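You operate a simulated robot arm through the tools that you are given. There is no shell and no other tool. Be economical: measure what you need, move in short steps, check, and stop when the job is done.

Carry out the task below with a simulated robot arm. There is one attempt and no reset: what you move stays moved.

TASK
Take the green weight on the desk top by the window and put it away on the raised shelf under the window. Then put two of the cover buttons from the desk top by the window on top of the white lidded box.
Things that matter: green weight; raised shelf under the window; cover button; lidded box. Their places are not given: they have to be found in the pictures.

It is judged by the outcome, as a careful person would: the job done as asked, and still so three seconds after it is handed in. It fails if anything else is knocked over, pushed out of place, dropped, spilled or broken.

THE ROBOT
A 7-joint arm with a two-finger parallel gripper, fixed in place. Base frame: the origin is at the foot of the arm, x ahead of it, y to its left, z up; the work surface is at about z = 0. Lengths are in mm, angles in degrees, forces in N, time in s.
With the tool pointing down near the work surface it reaches from about 240 to 620 mm from the base axis. Its first joint turns from -66.0 to 66.0 degrees. Payload 2.6 kg.
Tool frame: the origin (TCP) lies between the finger pads and is the grasp point; the fingertips stand 30 mm ahead of it; z points along the fingers, y is the line along which they close. The gripper opens to 94 mm. The fingers are 28 mm wide and 10 mm thick; the gripper's body (50 by 96 mm) begins 55 mm behind the TCP.
Orientation is told as [roll, pitch, yaw] about the base's x, y, z axes, in that order, counted from this pose: with the fingers straight down and closing along the base's y, the tool's x points along the base's -x, its y along +y and its z along -z.

THE INTERFACE
- The arm moves only by the tool play_rows. Its argument "series" is a list of rows, each a list of 7 numbers: the turn, a rotation vector about the tool's x, y, z in units of 120 degrees (1.0 is 120 degrees), then the shift along the tool's x, y, z in units of 300 mm (1.0 is 300 mm), then the closure, from 0 (fully open) to 1 (shut). In form: [[rx, ry, rz, x, y, z, fingers], ...]. A call has 1 to 10 rows; each row is the pose to reach, as a shift and turn from the pose commanded when the call began, along the tool's axes at that moment. A call with a number of a shift or a turn outside -1 to 1 is refused whole. A row lasts 0.2 s, in which the tool goes at most 50 mm and 8.6 degrees; a call with a longer step from one row to the next is refused whole, and so is a gripper value outside its range. A pose out of reach is approached as far as the arm can. The call stops where the force on the tool passes 40 N (or 10 N more than at its start, if that is more) or the arm is blocked; 0.2 s more then pass. The fingers move at their own pace (about 72 mm/s each) and stop on an object; they squeeze with about 21 N. The grip force told is the motor's: it shows also when the fingers shut on nothing. Time passes only in rows, and 0.2 s behind the last, so rows that repeat a pose let the fingers close. It gives the time, the measured TCP pose, the force on the tool (base axes), the opening and the grip force at its end, in the units of the frame above (readings bear some noise).
- Cameras (640 x 400 px; columns grow to the right, rows downward): "scene" is fixed at [-11.5, 413.1, 561.2]; the picture's right is [-0.99, -0.10, 0.00], its down [-0.06, 0.59, -0.81] and it looks along [0.08, -0.80, -0.59] (base axes); focal length 285 px, centre (320, 200). "wrist" rides on the gripper at [-37, 0, -58] in the tool frame; the picture's right is [0.00, -1.00, 0.00], its down [0.97, 0.00, -0.24] and it looks along [0.24, 0.00, 0.97] (tool axes); focal length 218 px, centre (320, 200).
- capture(camera): a new picture of that camera. No time passes.
- locate(camera, pixels): for up to 12 pixels [column, row] of the newest picture of that camera ("zoom" is the newest enlarged one), the place [x, y, z] in the base frame of the surface seen there, good to about 2 mm. No time passes.
- close_up(camera, box): a new picture of the part [left, top, right, bottom] of that camera's present view, enlarged. No time passes.
- hand_in(): hands the job in; it is judged then, once.

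Work in short steps. Measure before you move; look again where a grasp or a placing could have gone wrong, and mend it. You have 80 turns and 54 pictures in all, the two below and enlarged ones among them. Open the gripper and draw the arm clear of the work before you hand the job in, unless the task says otherwise; then end with one line.

The tools are called after ">>>" as name(argument=value, ...) on one line, values as JSON. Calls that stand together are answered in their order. play_rows: Moves the arm, as the interface text tells. Its arguments: {"type":"object","properties":{"series":{"type":"array"}},"required":["series"]} The other tools are called the same way: capture (camera) takes a picture; locate (camera, pixels) gives the place of the surface under pixels of a picture; close_up (camera, box) takes an enlarged picture of a part of a camera's view; hand_in () hands the job in.

At the start:

```text
clock: 0.0
eef_pos: [361.9, -11.8, 383.6]
orientation: [0.0, -0.1, 0.0]
wrist_force: [-0.4, 0.4, 0.1]
finger_gap: 94.0
grasp_force: 0.1
```

scene: 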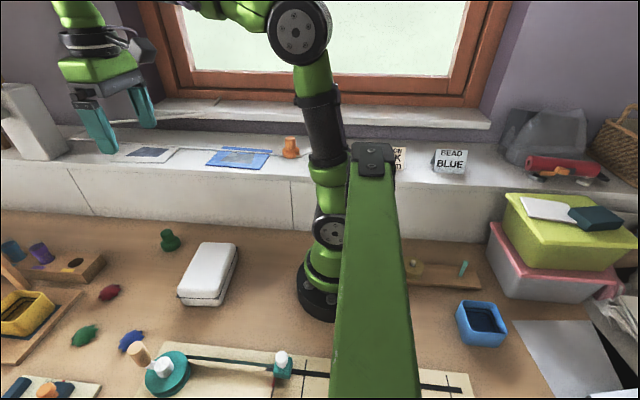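
wrist: 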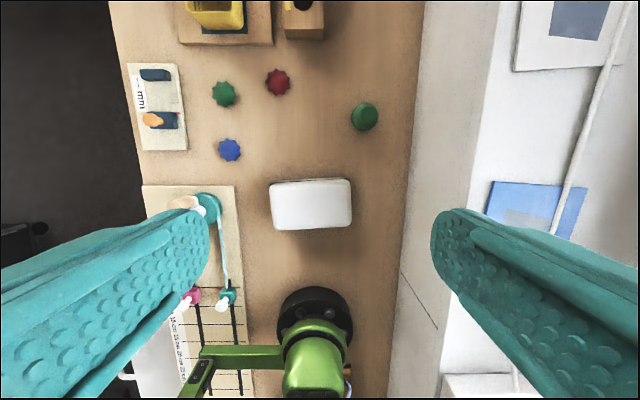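

I see the green knob-like weight at wrist (365,117), three scalloped buttons at (224,94), (278,82) and (230,150), and the white box at (310,203). I'll measure them and look closer.

>>> locate(camera="wrist", pixels=[[365, 115], [224, 94], [278, 82], [230, 150], [310, 190], [272, 185], [350, 182], [272, 228], [352, 226], [445, 100], [540, 210], [390, 117]])

>>> close_up(camera="scene", box=[60, 210, 260, 360])

>>> close_up(camera="scene", box=[0, 80, 320, 260])

>>> locate(camera="scene", pixels=[[170, 232], [170, 247], [109, 290], [87, 333], [132, 338], [60, 170], [180, 180], [240, 158], [290, 140], [100, 180], [210, 250], [290, 180]])

```text
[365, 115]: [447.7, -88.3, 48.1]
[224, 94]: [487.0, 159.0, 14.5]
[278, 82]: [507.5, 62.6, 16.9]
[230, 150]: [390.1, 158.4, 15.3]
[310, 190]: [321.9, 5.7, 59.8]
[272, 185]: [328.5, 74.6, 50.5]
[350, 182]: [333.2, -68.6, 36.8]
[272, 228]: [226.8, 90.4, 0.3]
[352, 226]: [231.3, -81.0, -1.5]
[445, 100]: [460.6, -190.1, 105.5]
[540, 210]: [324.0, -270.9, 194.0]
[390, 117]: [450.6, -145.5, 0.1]
```

```text
2.67 times, centred on (160, 285) of scene
```

zoom: 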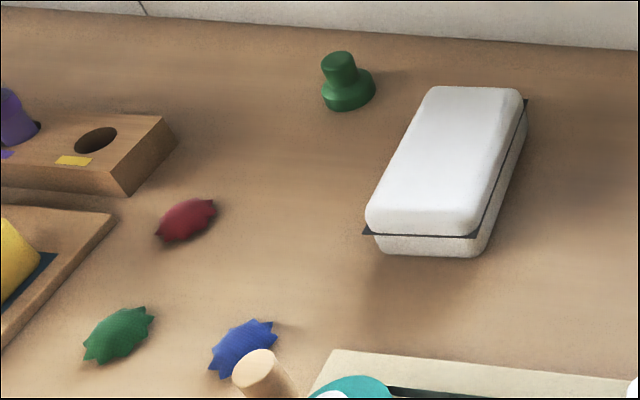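

```text
2.00 times, centred on (160, 170) of scene
```

zoom: 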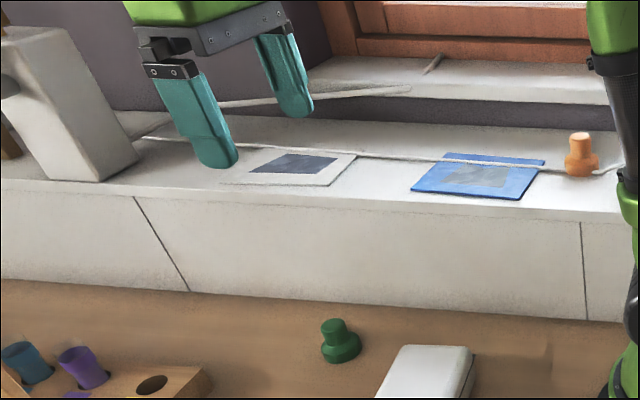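

```text
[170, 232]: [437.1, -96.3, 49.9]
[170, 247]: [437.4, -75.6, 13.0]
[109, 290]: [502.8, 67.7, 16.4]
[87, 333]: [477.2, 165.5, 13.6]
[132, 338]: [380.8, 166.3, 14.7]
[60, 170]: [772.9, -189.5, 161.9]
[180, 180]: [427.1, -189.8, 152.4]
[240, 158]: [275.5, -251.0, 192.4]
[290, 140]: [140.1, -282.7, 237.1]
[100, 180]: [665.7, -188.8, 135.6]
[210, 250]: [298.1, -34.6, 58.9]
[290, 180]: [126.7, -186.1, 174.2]
```

The shelf top is at about z=192. I'll measure the free areas, the mats and the cord on it, as well as the shelf's edge.

>>> locate(camera="zoom", pixels=[[220, 182], [358, 156], [330, 188], [412, 190], [445, 158], [385, 200], [385, 175], [385, 157], [385, 130], [520, 200], [375, 185], [390, 145]])

>>> close_up(camera="wrist", box=[200, 50, 420, 240])

>>> capture(camera="wrist")

>>> locate(camera="wrist", pixels=[[352, 117], [379, 117], [365, 103], [365, 130], [514, 70], [600, 70], [505, 150], [540, 150], [490, 180], [585, 185], [575, 150], [488, 140]])

```text
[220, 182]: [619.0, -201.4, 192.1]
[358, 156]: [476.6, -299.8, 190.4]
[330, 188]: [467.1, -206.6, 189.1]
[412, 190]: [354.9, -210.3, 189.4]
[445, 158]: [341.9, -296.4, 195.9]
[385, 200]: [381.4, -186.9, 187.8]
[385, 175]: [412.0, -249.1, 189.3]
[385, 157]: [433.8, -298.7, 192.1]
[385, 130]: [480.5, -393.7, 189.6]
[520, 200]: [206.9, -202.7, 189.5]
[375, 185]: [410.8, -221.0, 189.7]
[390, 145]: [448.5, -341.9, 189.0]
```

```text
2.11 times, centred on (310, 145) of wrist
```

zoom: 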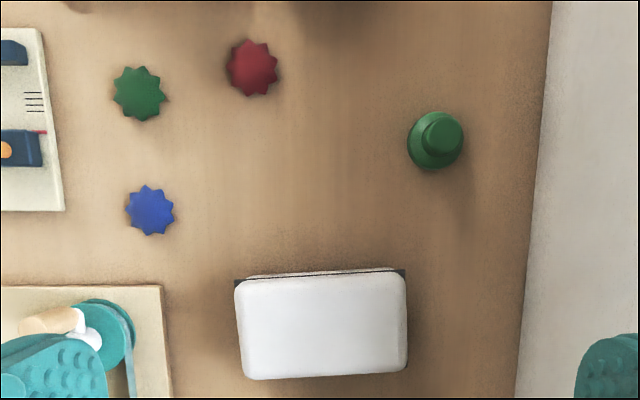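

```text
48 pictures are left
```

wrist: 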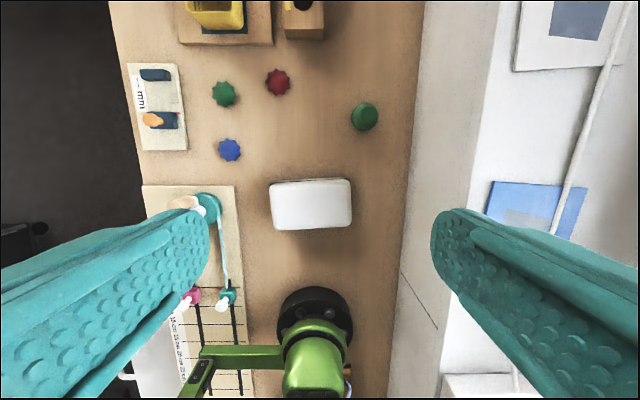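

```text
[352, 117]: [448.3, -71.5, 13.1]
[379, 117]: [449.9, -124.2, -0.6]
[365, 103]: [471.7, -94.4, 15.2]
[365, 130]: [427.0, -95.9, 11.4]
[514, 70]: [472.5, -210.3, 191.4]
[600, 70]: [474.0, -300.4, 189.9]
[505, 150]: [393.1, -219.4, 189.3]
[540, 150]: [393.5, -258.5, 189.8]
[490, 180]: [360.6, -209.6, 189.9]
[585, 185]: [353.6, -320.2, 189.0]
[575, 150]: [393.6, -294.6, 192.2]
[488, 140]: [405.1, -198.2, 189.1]
```

The gap between the mats, about x 360–470 and y -195 to -285, is free. The weight stands at about (447,-93) with a knob up to z≈50. I'll go above it first.

>>> play_rows(series=[[0, 0, 0, -0.048, -0.045, 0.13, 0], [0, 0, 0, -0.096, -0.09, 0.26, 0], [0, 0, 0, -0.143, -0.135, 0.39, 0], [0, 0, 0, -0.19, -0.18, 0.52, 0], [0, 0, 0, -0.24, -0.225, 0.65, 0], [0, 0, 0, -0.287, -0.27, 0.779, 0], [0, 0, 0, -0.287, -0.27, 0.779, 0]])

>>> capture(camera="wrist")

```text
clock: 1.6
eef_pos: [446.6, -92.5, 148.6]
orientation: [0.0, 0.0, 0.1]
wrist_force: [0.4, -0.1, 0.7]
finger_gap: 94.1
grasp_force: 0.0
```

```text
47 pictures are left
```

wrist: 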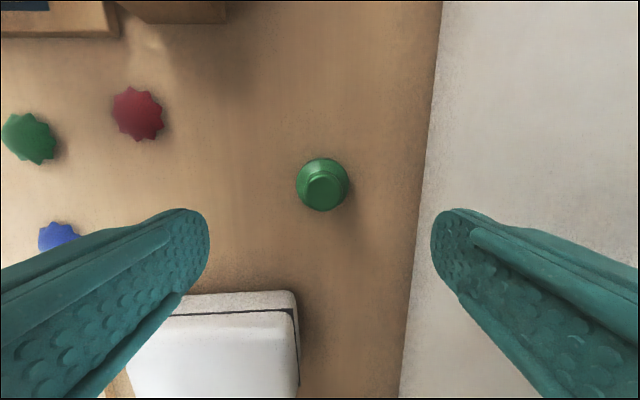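

The knob is at (325,187). I'll measure its centre, the rims, the box edge and the buttons.

>>> locate(camera="wrist", pixels=[[325, 187], [308, 188], [342, 188], [325, 172], [325, 204], [300, 182], [345, 178], [322, 163], [28, 138], [138, 114], [295, 292], [298, 380]])

>>> close_up(camera="wrist", box=[270, 140, 380, 230])

```text
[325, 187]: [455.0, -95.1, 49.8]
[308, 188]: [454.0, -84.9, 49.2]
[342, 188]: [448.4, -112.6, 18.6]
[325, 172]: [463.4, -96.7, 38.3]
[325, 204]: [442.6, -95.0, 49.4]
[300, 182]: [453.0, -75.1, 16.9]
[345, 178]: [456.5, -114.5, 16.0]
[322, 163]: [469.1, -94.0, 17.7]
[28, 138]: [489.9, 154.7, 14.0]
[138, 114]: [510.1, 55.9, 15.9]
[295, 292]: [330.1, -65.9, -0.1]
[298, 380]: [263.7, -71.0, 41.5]
```

```text
4.44 times, centred on (325, 185) of wrist
```

zoom: 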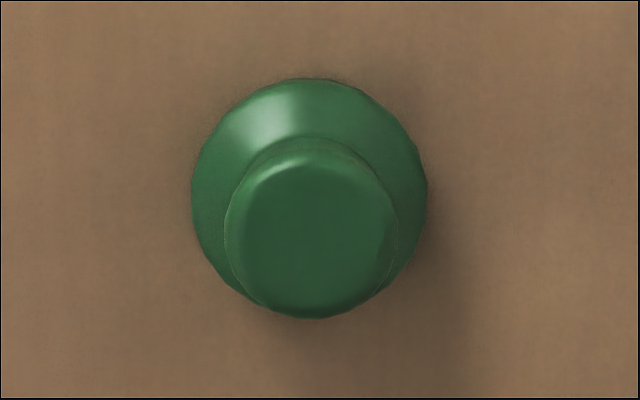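

Knob centre is (449,-95), top z=50, flange top about 18–22. I'll descend to TCP z≈55 and close on the knob.

>>> play_rows(series=[[0, 0, 0, -0.008, -0.008, 0.12, 0], [0, 0, 0, -0.008, -0.008, 0.24, 0], [0, 0, 0, -0.008, -0.008, 0.312, 0], [0, 0, 0, -0.008, -0.008, 0.312, 0.5], [0, 0, 0, -0.008, -0.008, 0.312, 1], [0, 0, 0, -0.008, -0.008, 0.312, 1], [0, 0, 0, -0.008, -0.008, 0.312, 1], [0, 0, 0, -0.008, -0.008, 0.312, 1]])

```text
clock: 3.4
eef_pos: [451.1, -94.3, 55.9]
orientation: [0.0, 0.1, 0.0]
wrist_force: [-0.1, -1.0, 0.0]
finger_gap: 27.7
grasp_force: 20.8
```

The gripper holds it at 27.7 mm opening. I'll lift to TCP z≈290 and look.

>>> play_rows(series=[[0, 0, 0, 0, 0, -0.08, 1], [0, 0, 0, 0, 0, -0.2, 1], [0, 0, 0, 0, 0, -0.33, 1], [0, 0, 0, 0, 0, -0.46, 1], [0, 0, 0, 0, 0, -0.59, 1], [0, 0, 0, 0, 0, -0.72, 1], [0, 0, 0, 0, 0, -0.79, 1], [0, 0, 0, 0, 0, -0.79, 1]])

>>> capture(camera="wrist")

```text
clock: 5.2
eef_pos: [451.7, -97.0, 293.2]
orientation: [0.0, 0.0, 0.0]
wrist_force: [-0.3, -1.0, -2.2]
finger_gap: 27.4
grasp_force: 21.2
```

```text
45 pictures are left
```

wrist: 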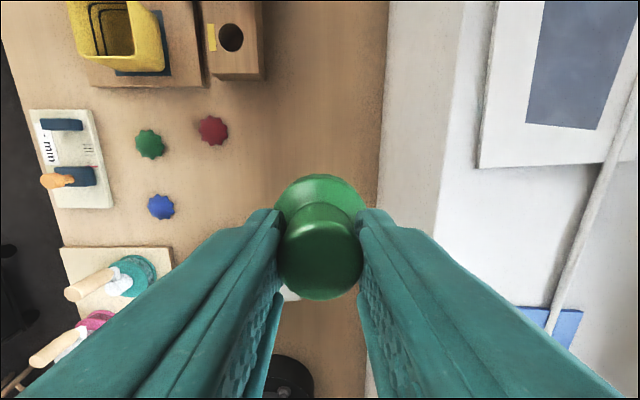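

The weight is lifted. I'll move across to (415,-243) over the free stretch of shelf, staying at this height.

>>> play_rows(series=[[0, 0, 0, 0.03, -0.12, 0, 1], [0, 0, 0, 0.06, -0.24, 0, 1], [0, 0, 0, 0.09, -0.36, 0, 1], [0, 0, 0, 0.122, -0.487, 0, 1], [0, 0, 0, 0.122, -0.487, 0, 1]])

>>> capture(camera="wrist")

>>> close_up(camera="scene", box=[60, 60, 300, 210])

```text
clock: 6.4
eef_pos: [413.2, -242.8, 291.2]
orientation: [0.0, 0.0, 0.0]
wrist_force: [-0.1, -0.4, -2.6]
finger_gap: 27.4
grasp_force: 20.8
```

```text
44 pictures are left
```

wrist: 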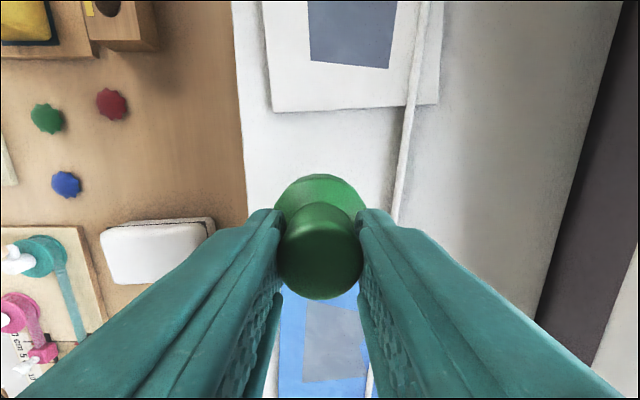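

```text
2.67 times, centred on (180, 135) of scene
```

zoom: 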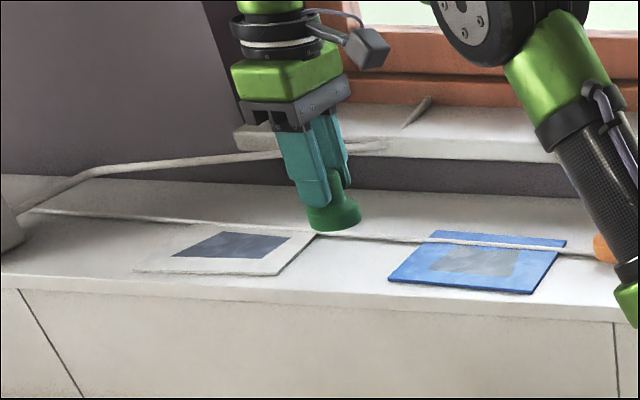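

The path is clear. I'll lower about 44 mm and watch the force.

>>> play_rows(series=[[0, 0, 0, 0, 0, 0.08, 1], [0, 0, 0, 0, 0, 0.13, 1], [0, 0, 0, 0, 0, 0.147, 1], [0, 0, 0, 0, 0, 0.147, 1]])

>>> close_up(camera="scene", box=[130, 100, 250, 200])

```text
clock: 7.4
eef_pos: [413.8, -242.0, 247.6]
orientation: [0.0, -0.1, 0.0]
wrist_force: [0.3, -0.6, -1.9]
finger_gap: 27.5
grasp_force: 21.4
```

```text
4.00 times, centred on (190, 150) of scene
```

zoom: 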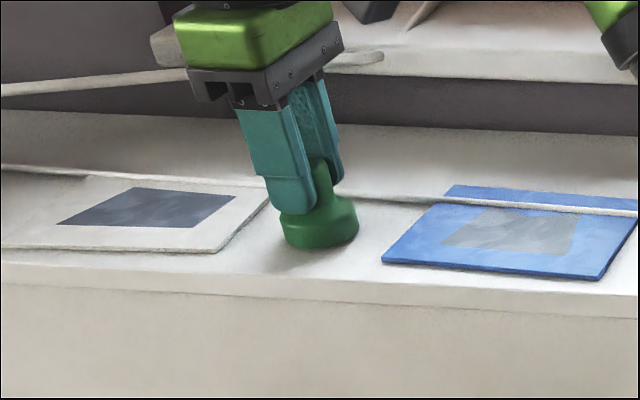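

It still hangs just above the shelf (force -1.9 N). I'll lower another 2 mm.

>>> play_rows(series=[[0, 0, 0, 0, 0, 0.004, 1], [0, 0, 0, 0, 0, 0.007, 1], [0, 0, 0, 0, 0, 0.007, 1]])

```text
clock: 8.2
eef_pos: [413.5, -240.6, 245.6]
orientation: [0.0, 0.0, -0.1]
wrist_force: [0.9, 0.0, -2.6]
finger_gap: 27.5
grasp_force: 20.9
```

>>> play_rows(series=[[0, 0, 0, 0, 0, 0.004, 1], [0, 0, 0, 0, 0, 0.007, 1], [0, 0, 0, 0, 0, 0.007, 1]])

```text
clock: 9.0
eef_pos: [412.5, -240.8, 244.1]
orientation: [0.0, -0.1, 0.0]
wrist_force: [-2.5, 2.9, 8.5]
finger_gap: 27.7
grasp_force: 20.9
```

The force turned to +8.5 N, so the weight stands on the shelf. I'll release to half open and rise.

>>> play_rows(series=[[0, 0, 0, 0, 0, -0.002, 0.6], [0, 0, 0, 0, 0, -0.002, 0.45], [0, 0, 0, 0, 0, -0.002, 0.45], [0, 0, 0, 0, 0, -0.1, 0.45], [0, 0, 0, 0, 0, -0.25, 0.45], [0, 0, 0, 0, 0, -0.4, 0.45]])

>>> capture(camera="wrist")

```text
clock: 10.4
eef_pos: [412.6, -242.0, 364.7]
orientation: [0.0, 0.1, 0.0]
wrist_force: [0.4, -0.4, 0.5]
finger_gap: 51.8
grasp_force: 0.0
```

```text
41 pictures are left
```

wrist: 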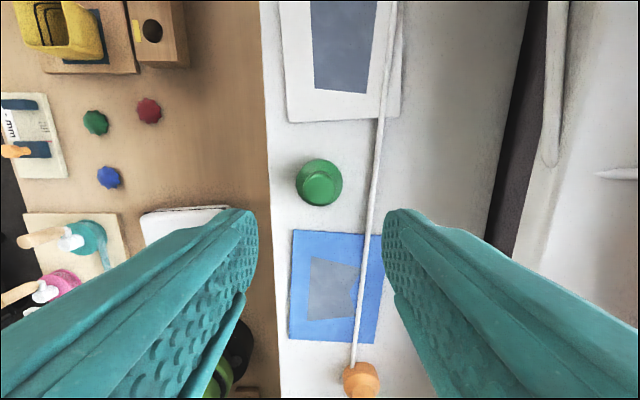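

The weight stands upright on the shelf, clear of the mats and cord. Next I'll move high over to the red button.

>>> play_rows(series=[[0, 0, 0, -0.04, 0.13, 0, 0.3], [0, 0, 0, -0.08, 0.27, 0, 0], [0, 0, 0, -0.12, 0.41, 0, 0], [0, 0, 0, -0.16, 0.55, 0, 0], [0, 0, 0, -0.2, 0.69, 0, 0], [0, 0, 0, -0.24, 0.83, 0.05, 0], [0, 0, 0, -0.28, 0.92, 0.15, 0], [0, 0, 0, -0.3, 0.98, 0.28, 0], [0, 0, 0, -0.31, 0.99, 0.42, 0], [0, 0, 0, -0.31, 0.99, 0.55, 0]])

>>> capture(camera="wrist")

```text
clock: 12.6
eef_pos: [505.3, 57.6, 196.6]
orientation: [0.0, 0.0, 0.0]
wrist_force: [0.1, 0.1, 0.1]
finger_gap: 94.1
grasp_force: 0.0
```

```text
40 pictures are left
```

wrist: 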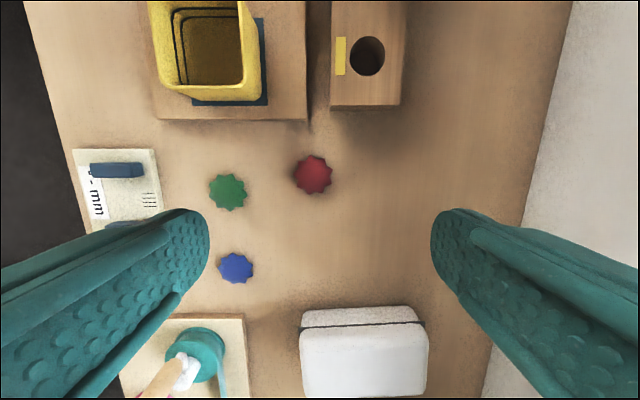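

>>> locate(camera="wrist", pixels=[[313, 174], [295, 175], [330, 175], [313, 158], [313, 190], [230, 191], [236, 268], [330, 105], [305, 118], [160, 190], [360, 360], [340, 175]])

>>> close_up(camera="wrist", box=[190, 130, 350, 230])

```text
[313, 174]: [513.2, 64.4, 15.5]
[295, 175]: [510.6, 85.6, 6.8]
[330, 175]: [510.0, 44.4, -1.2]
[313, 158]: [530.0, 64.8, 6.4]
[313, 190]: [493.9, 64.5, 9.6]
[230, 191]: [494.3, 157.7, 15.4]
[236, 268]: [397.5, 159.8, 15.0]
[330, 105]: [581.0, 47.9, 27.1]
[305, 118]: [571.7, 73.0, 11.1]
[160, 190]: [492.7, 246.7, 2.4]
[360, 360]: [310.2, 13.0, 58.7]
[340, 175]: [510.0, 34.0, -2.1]
```

```text
4.00 times, centred on (270, 180) of wrist
```

zoom: 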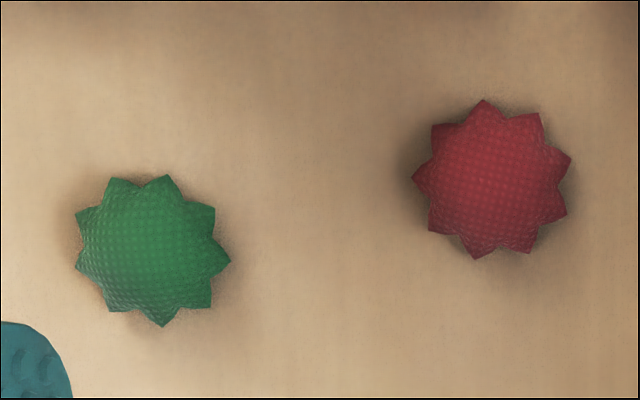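

Red button centre is (511,64.5), about 40 mm across and 16 mm high. I'll descend over it to TCP z≈35.

>>> play_rows(series=[[0, 0, 0, -0.02, 0.023, 0.15, 0], [0, 0, 0, -0.02, 0.023, 0.3, 0], [0, 0, 0, -0.02, 0.023, 0.45, 0], [0, 0, 0, -0.02, 0.023, 0.537, 0], [0, 0, 0, -0.02, 0.023, 0.537, 0]])

>>> capture(camera="wrist")

```text
clock: 13.8
eef_pos: [509.6, 63.6, 35.4]
orientation: [-0.1, 0.0, 0.0]
wrist_force: [0.0, -0.7, -0.5]
finger_gap: 93.9
grasp_force: 0.0
```

```text
38 pictures are left
```

wrist: 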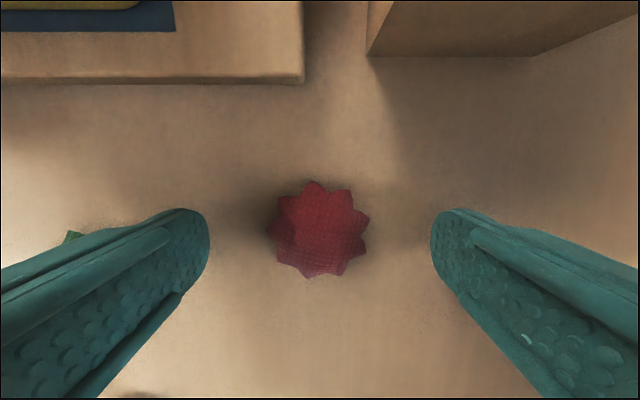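

The button sits centred between the fingers. I'll lower 2 mm and close.

>>> play_rows(series=[[0, 0, 0, -0.002, 0, 0.007, 0], [0, 0, 0, -0.002, 0, 0.007, 0.4], [0, 0, 0, -0.002, 0, 0.007, 1], [0, 0, 0, -0.002, 0, 0.007, 1], [0, 0, 0, -0.002, 0, 0.007, 1], [0, 0, 0, -0.002, 0, -0.06, 1], [0, 0, 0, -0.002, 0, -0.16, 1], [0, 0, 0, -0.002, 0, -0.3, 1]])

>>> capture(camera="wrist")

```text
clock: 15.6
eef_pos: [511.5, 62.5, 127.4]
orientation: [0.0, -0.1, 0.0]
wrist_force: [0.1, -0.6, 0.6]
finger_gap: 27.9
grasp_force: 20.6
```

```text
37 pictures are left
```

wrist: 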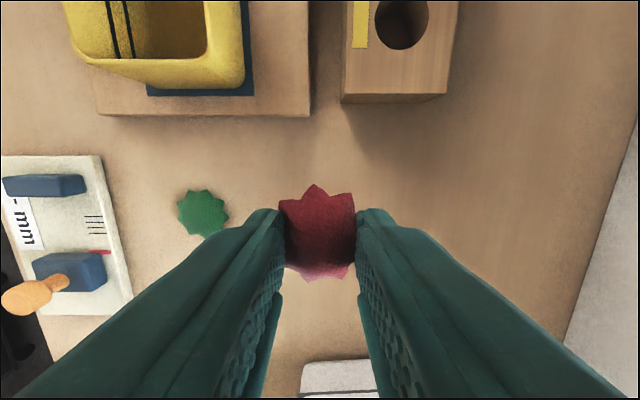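

It is held; the button is soft, at 27.9 mm. I'll measure the box top from the scene camera before moving there.

>>> close_up(camera="scene", box=[150, 220, 270, 320])

>>> locate(camera="scene", pixels=[[206, 245], [234, 247], [181, 285], [215, 292], [195, 265], [225, 270], [208, 268], [200, 285], [215, 248], [190, 290]])

```text
4.00 times, centred on (210, 270) of scene
```

zoom: 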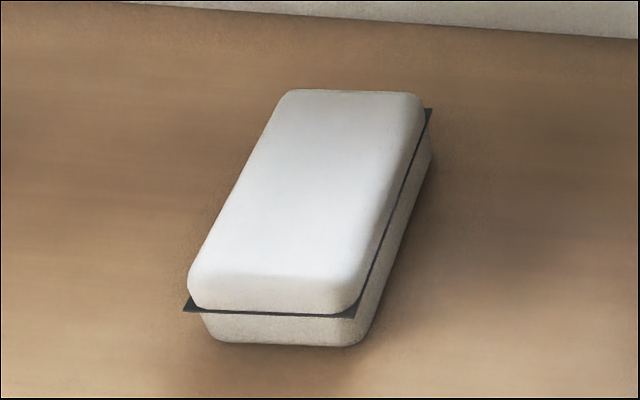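

```text
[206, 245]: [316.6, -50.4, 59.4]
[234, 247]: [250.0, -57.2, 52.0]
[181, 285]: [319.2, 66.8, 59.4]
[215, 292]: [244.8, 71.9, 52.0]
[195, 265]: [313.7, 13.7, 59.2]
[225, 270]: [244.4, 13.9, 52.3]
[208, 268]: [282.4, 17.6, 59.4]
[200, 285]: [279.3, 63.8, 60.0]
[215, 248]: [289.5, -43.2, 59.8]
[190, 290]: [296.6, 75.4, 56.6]
```

Box lid's flat top spans about x 250–322, y -60 to 68, at z≈59.5. I'll carry the red button to above (287,-30).

>>> play_rows(series=[[0, 0, 0, 0.05, -0.02, -0.08, 1], [0, 0, 0, 0.19, -0.08, -0.08, 1], [0, 0, 0, 0.33, -0.137, -0.08, 1], [0, 0, 0, 0.47, -0.194, -0.08, 1], [0, 0, 0, 0.61, -0.251, -0.08, 1], [0, 0, 0, 0.748, -0.308, -0.08, 1], [0, 0, 0, 0.748, -0.308, -0.08, 1]])

>>> close_up(camera="scene", box=[130, 180, 290, 320])

>>> capture(camera="wrist")

```text
clock: 17.2
eef_pos: [286.9, -30.9, 150.2]
orientation: [-0.1, 0.0, 0.1]
wrist_force: [0.0, 0.6, 1.2]
finger_gap: 27.9
grasp_force: 20.9
```

```text
2.86 times, centred on (210, 250) of scene
```

zoom: 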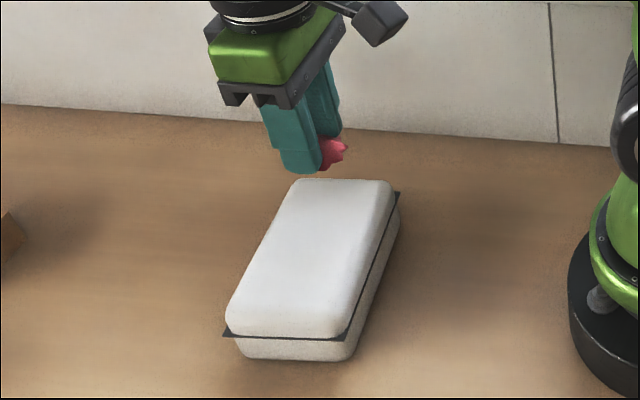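

```text
34 pictures are left
```

wrist: 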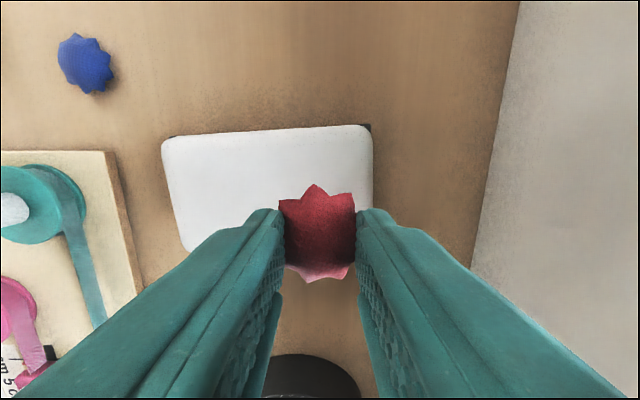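

The button is over the lid. I'll lower to TCP z≈96, then feel for contact.

>>> play_rows(series=[[0, 0, 0, 0, 0.003, 0.1, 1], [0, 0, 0, 0, 0.003, 0.16, 1], [0, 0, 0, 0, 0.003, 0.18, 1], [0, 0, 0, 0, 0.003, 0.18, 1]])

>>> close_up(camera="scene", box=[150, 200, 270, 300])

```text
clock: 18.2
eef_pos: [289.3, -28.9, 98.9]
orientation: [0.0, 0.1, 0.0]
wrist_force: [-0.3, 0.5, 0.0]
finger_gap: 28.0
grasp_force: 21.2
```

```text
4.00 times, centred on (210, 250) of scene
```

zoom: 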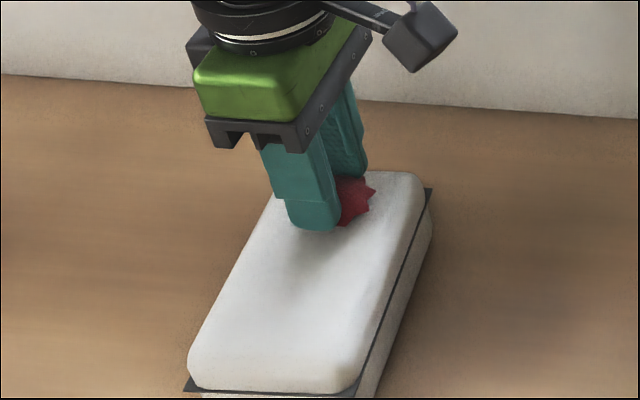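

About 4 mm to go; I'll lower it slowly, 3.5 mm.

>>> play_rows(series=[[0, 0, 0, 0.004, 0, 0.004, 1], [0, 0, 0, 0.004, 0, 0.008, 1], [0, 0, 0, 0.004, 0, 0.012, 1], [0, 0, 0, 0.004, 0, 0.012, 1]])

```text
clock: 19.2
eef_pos: [288.6, -28.3, 95.9]
orientation: [0.0, 0.0, -0.1]
wrist_force: [0.0, 0.3, 3.2]
finger_gap: 28.2
grasp_force: 21.2
```

>>> play_rows(series=[[0, 0, 0, 0, 0, 0.003, 1], [0, 0, 0, 0, 0, 0.003, 1]])

```text
clock: 19.8
eef_pos: [286.8, -29.1, 94.9]
orientation: [0.0, -0.2, 0.0]
wrist_force: [-2.9, 1.3, 20.1]
finger_gap: 28.0
grasp_force: 21.2
```

Contact (20 N). I'll rise a hair, open gently and lift away.

>>> play_rows(series=[[0, 0, 0, 0, 0, -0.003, 1], [0, 0, 0, 0, 0, -0.003, 0.65], [0, 0, 0, 0, 0, -0.003, 0.45], [0, 0, 0, 0, 0, -0.003, 0.4], [0, 0, 0, 0, 0, -0.003, 0.4], [0, 0, 0, 0, 0, -0.1, 0.4], [0, 0, 0, 0, 0, -0.25, 0.4], [0, 0, 0, 0, 0, -0.35, 0.4]])

>>> capture(camera="wrist")

>>> close_up(camera="scene", box=[150, 200, 270, 300])

```text
clock: 21.6
eef_pos: [286.9, -29.9, 200.3]
orientation: [0.1, 0.0, 0.0]
wrist_force: [1.0, -0.8, 1.2]
finger_gap: 56.5
grasp_force: 0.1
```

```text
32 pictures are left
```

wrist: 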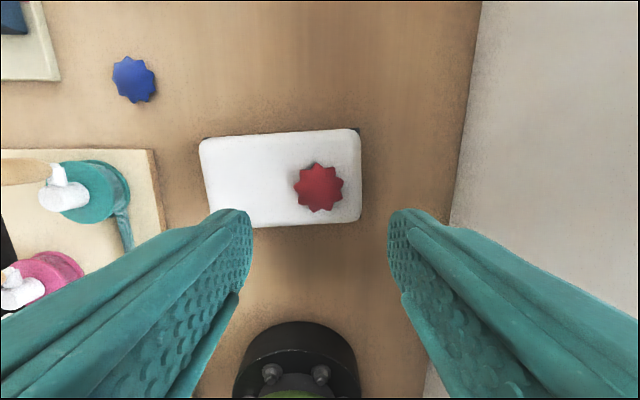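

```text
4.00 times, centred on (210, 250) of scene
```

zoom: 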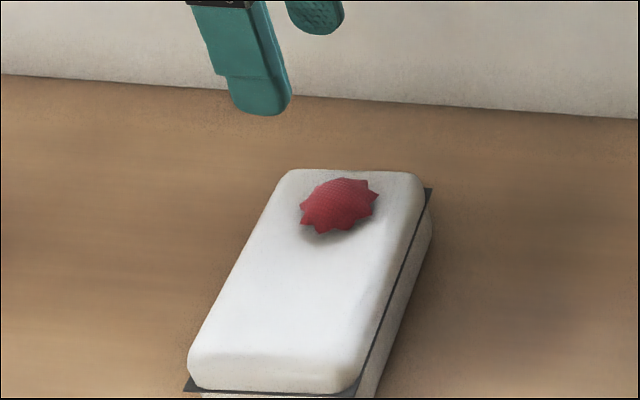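

The red button lies well on the lid and the box is unmoved. Next I'll go above the green button.

>>> play_rows(series=[[0, 0, 0, -0.11, 0.1, 0, 0.3], [0, 0, 0, -0.22, 0.2, 0, 0.2], [0, 0, 0, -0.33, 0.3, 0, 0.15], [0, 0, 0, -0.44, 0.4, 0, 0.15], [0, 0, 0, -0.55, 0.5, 0, 0.15], [0, 0, 0, -0.64, 0.59, 0.03, 0.15], [0, 0, 0, -0.684, 0.627, 0.067, 0.15], [0, 0, 0, -0.684, 0.627, 0.067, 0.15]])

>>> capture(camera="wrist")

```text
clock: 23.4
eef_pos: [491.8, 159.6, 180.1]
orientation: [0.0, 0.0, -0.1]
wrist_force: [-0.5, 0.2, 0.7]
finger_gap: 80.1
grasp_force: 0.1
```

```text
30 pictures are left
```

wrist: 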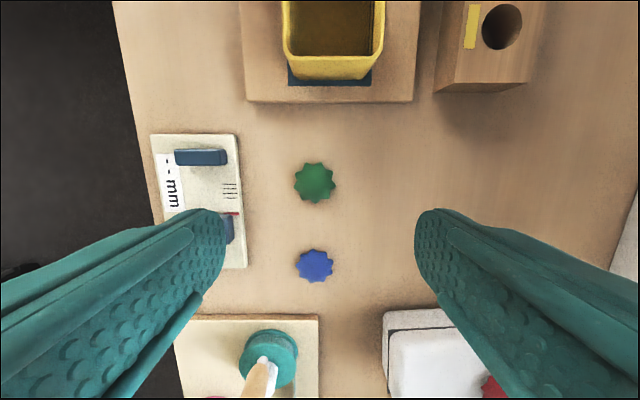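

>>> locate(camera="wrist", pixels=[[315, 182], [295, 182], [336, 182], [315, 164], [315, 201], [241, 182], [247, 262], [220, 222], [300, 312]])

```text
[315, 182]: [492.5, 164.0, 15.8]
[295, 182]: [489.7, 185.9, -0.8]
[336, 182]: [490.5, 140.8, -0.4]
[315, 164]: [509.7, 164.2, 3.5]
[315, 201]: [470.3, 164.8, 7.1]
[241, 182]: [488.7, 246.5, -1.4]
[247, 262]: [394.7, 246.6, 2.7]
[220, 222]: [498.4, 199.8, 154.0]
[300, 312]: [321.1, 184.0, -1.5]
```

Green button centre is (490.5,164), and the panel edge at y≈246 is clear. I'll descend.

>>> play_rows(series=[[0, 0, 0, 0.004, 0.014, 0.15, 0.15], [0, 0, 0, 0.004, 0.014, 0.3, 0.15], [0, 0, 0, 0.004, 0.014, 0.43, 0.15], [0, 0, 0, 0.004, 0.014, 0.482, 0.15], [0, 0, 0, 0.004, 0.014, 0.482, 0.15]])

>>> capture(camera="wrist")

```text
clock: 24.6
eef_pos: [492.8, 163.3, 33.7]
orientation: [0.0, 0.0, 0.0]
wrist_force: [0.1, 0.0, -0.2]
finger_gap: 80.0
grasp_force: 0.0
```

```text
29 pictures are left
```

wrist: 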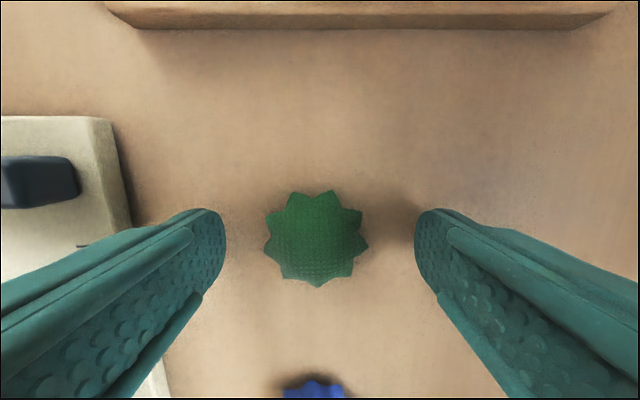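

It is centred. I'll close and lift.

>>> play_rows(series=[[0, 0, 0, 0.004, 0, 0, 0.4], [0, 0, 0, 0.004, 0, 0, 1], [0, 0, 0, 0.004, 0, 0, 1], [0, 0, 0, 0.004, 0, 0, 1], [0, 0, 0, 0.004, 0, 0, 1], [0, 0, 0, 0.004, 0, -0.06, 1], [0, 0, 0, 0.004, 0, -0.18, 1], [0, 0, 0, 0.004, 0, -0.32, 1], [0, 0, 0, 0.004, 0, -0.4, 1]])

>>> capture(camera="wrist")

```text
clock: 26.6
eef_pos: [490.6, 165.5, 154.7]
orientation: [0.0, 0.0, 0.0]
wrist_force: [0.1, -0.1, 0.2]
finger_gap: 28.1
grasp_force: 20.8
```

```text
28 pictures are left
```

wrist: 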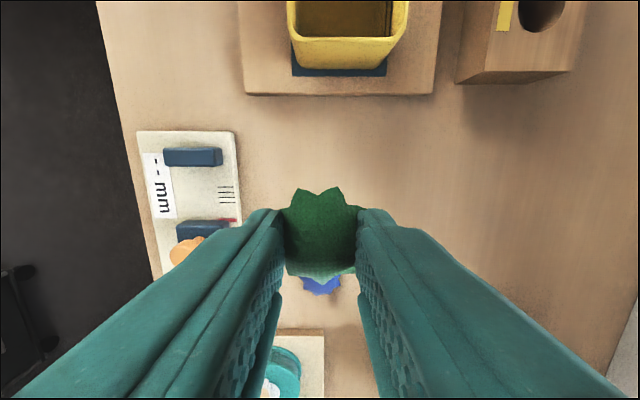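

The green button is held. I'll carry it above (287,40) on the lid.

>>> play_rows(series=[[0, 0, 0, 0.11, -0.07, 0, 1], [0, 0, 0, 0.225, -0.14, 0, 1], [0, 0, 0, 0.34, -0.21, 0, 1], [0, 0, 0, 0.455, -0.28, 0, 1], [0, 0, 0, 0.57, -0.35, 0, 1], [0, 0, 0, 0.679, -0.418, 0, 1], [0, 0, 0, 0.679, -0.418, 0, 1]])

>>> close_up(camera="scene", box=[130, 200, 290, 320])

```text
clock: 28.2
eef_pos: [284.6, 38.8, 153.1]
orientation: [0.0, 0.0, 0.0]
wrist_force: [-1.0, -0.5, 0.0]
finger_gap: 28.2
grasp_force: 20.8
```

```text
3.33 times, centred on (210, 260) of scene
```

zoom: 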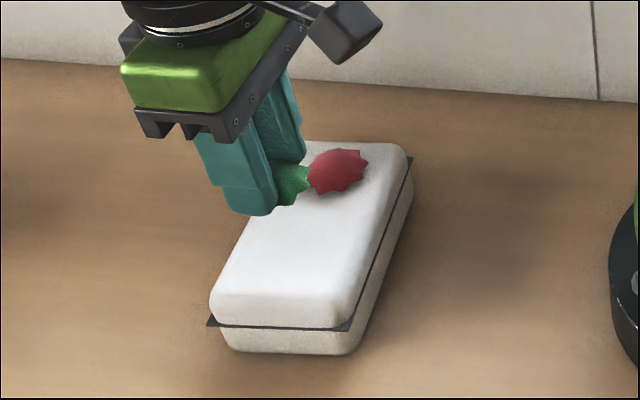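

Lowering to about z=97, with a small x correction.

>>> play_rows(series=[[0, 0, 0, -0.007, 0.003, 0.1, 1], [0, 0, 0, -0.007, 0.003, 0.16, 1], [0, 0, 0, -0.007, 0.003, 0.186, 1], [0, 0, 0, -0.007, 0.003, 0.186, 1]])

```text
clock: 29.2
eef_pos: [289.3, 40.9, 96.4]
orientation: [0.0, 0.0, 0.1]
wrist_force: [0.2, -0.4, 0.2]
finger_gap: 28.2
grasp_force: 21.4
```

>>> play_rows(series=[[0, 0, 0, 0.003, 0, 0.004, 1], [0, 0, 0, 0.003, 0, 0.007, 1], [0, 0, 0, 0.003, 0, 0.007, 1]])

```text
clock: 30.0
eef_pos: [287.5, 39.7, 95.5]
orientation: [0.0, -0.1, 0.0]
wrist_force: [0.2, 0.3, 0.1]
finger_gap: 28.3
grasp_force: 21.2
```

>>> play_rows(series=[[0, 0, 0, 0, 0, 0.003, 1], [0, 0, 0, 0, 0, 0.006, 1], [0, 0, 0, 0, 0, 0.006, 1]])

```text
clock: 30.8
eef_pos: [288.5, 39.7, 94.5]
orientation: [0.1, 0.0, -0.1]
wrist_force: [-0.4, -0.5, 0.1]
finger_gap: 28.0
grasp_force: 21.5
```

>>> play_rows(series=[[0, 0, 0, 0, 0, 0.003, 1], [0, 0, 0, 0, 0, 0.003, 1]])

>>> close_up(camera="scene", box=[150, 220, 270, 320])

```text
clock: 31.4
eef_pos: [287.8, 39.2, 93.5]
orientation: [-0.1, -0.1, 0.0]
wrist_force: [-1.2, -0.4, 12.6]
finger_gap: 28.3
grasp_force: 20.7
```

```text
4.00 times, centred on (210, 270) of scene
```

zoom: 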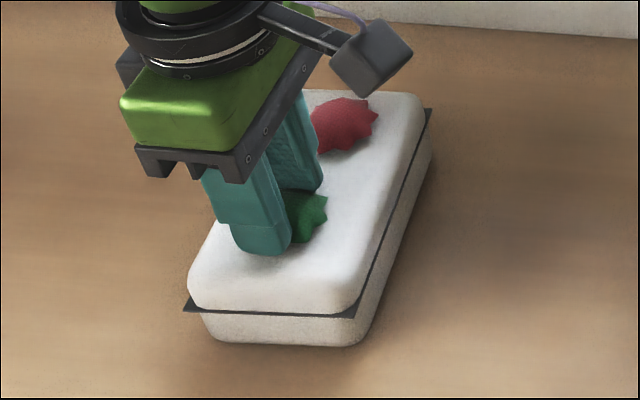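

Contact (12.6 N). I'll open to about 52 mm, keeping clear of the red button, and rise.

>>> play_rows(series=[[0, 0, 0, 0, 0, -0.002, 1], [0, 0, 0, 0, 0, -0.002, 0.65], [0, 0, 0, 0, 0, -0.002, 0.46], [0, 0, 0, 0, 0, -0.002, 0.46], [0, 0, 0, 0, 0, -0.002, 0.46], [0, 0, 0, 0, 0, -0.1, 0.46], [0, 0, 0, 0, 0, -0.25, 0.46], [0, 0, 0, -0.1, 0, -0.38, 0.46], [0, 0, 0, -0.23, 0, -0.46, 0.3], [0, 0, 0, -0.36, 0, -0.54, 0]])

>>> capture(camera="scene")

>>> capture(camera="wrist")

```text
clock: 33.6
eef_pos: [396.7, 41.2, 256.0]
orientation: [-0.1, 0.1, 0.1]
wrist_force: [-0.1, -0.2, 0.4]
finger_gap: 94.0
grasp_force: 0.0
```

```text
25 pictures are left
```

scene: 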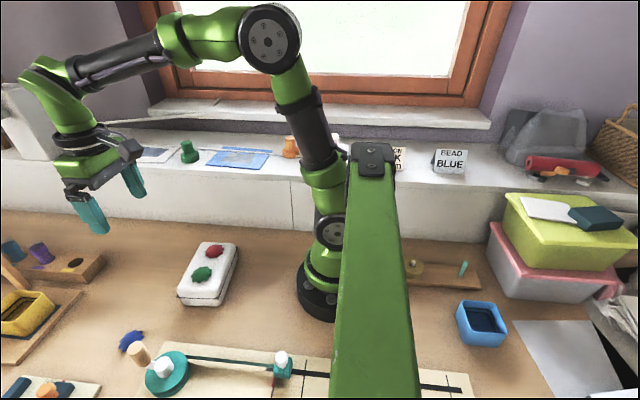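

```text
24 pictures are left
```

wrist: 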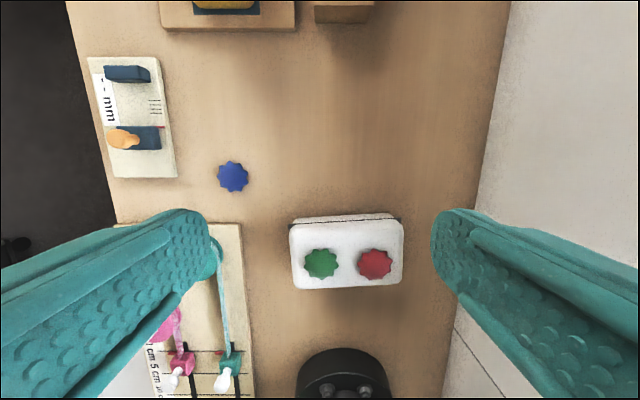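

The weight stands on the shelf and both buttons lie flat on the lid. The arm is clear, so I'm handing the job in.

>>> hand_in()

```text
The job is handed in.
```

The job is handed in: the green weight stands on the raised shelf under the window, and the red and green cover buttons lie on top of the white lidded box.
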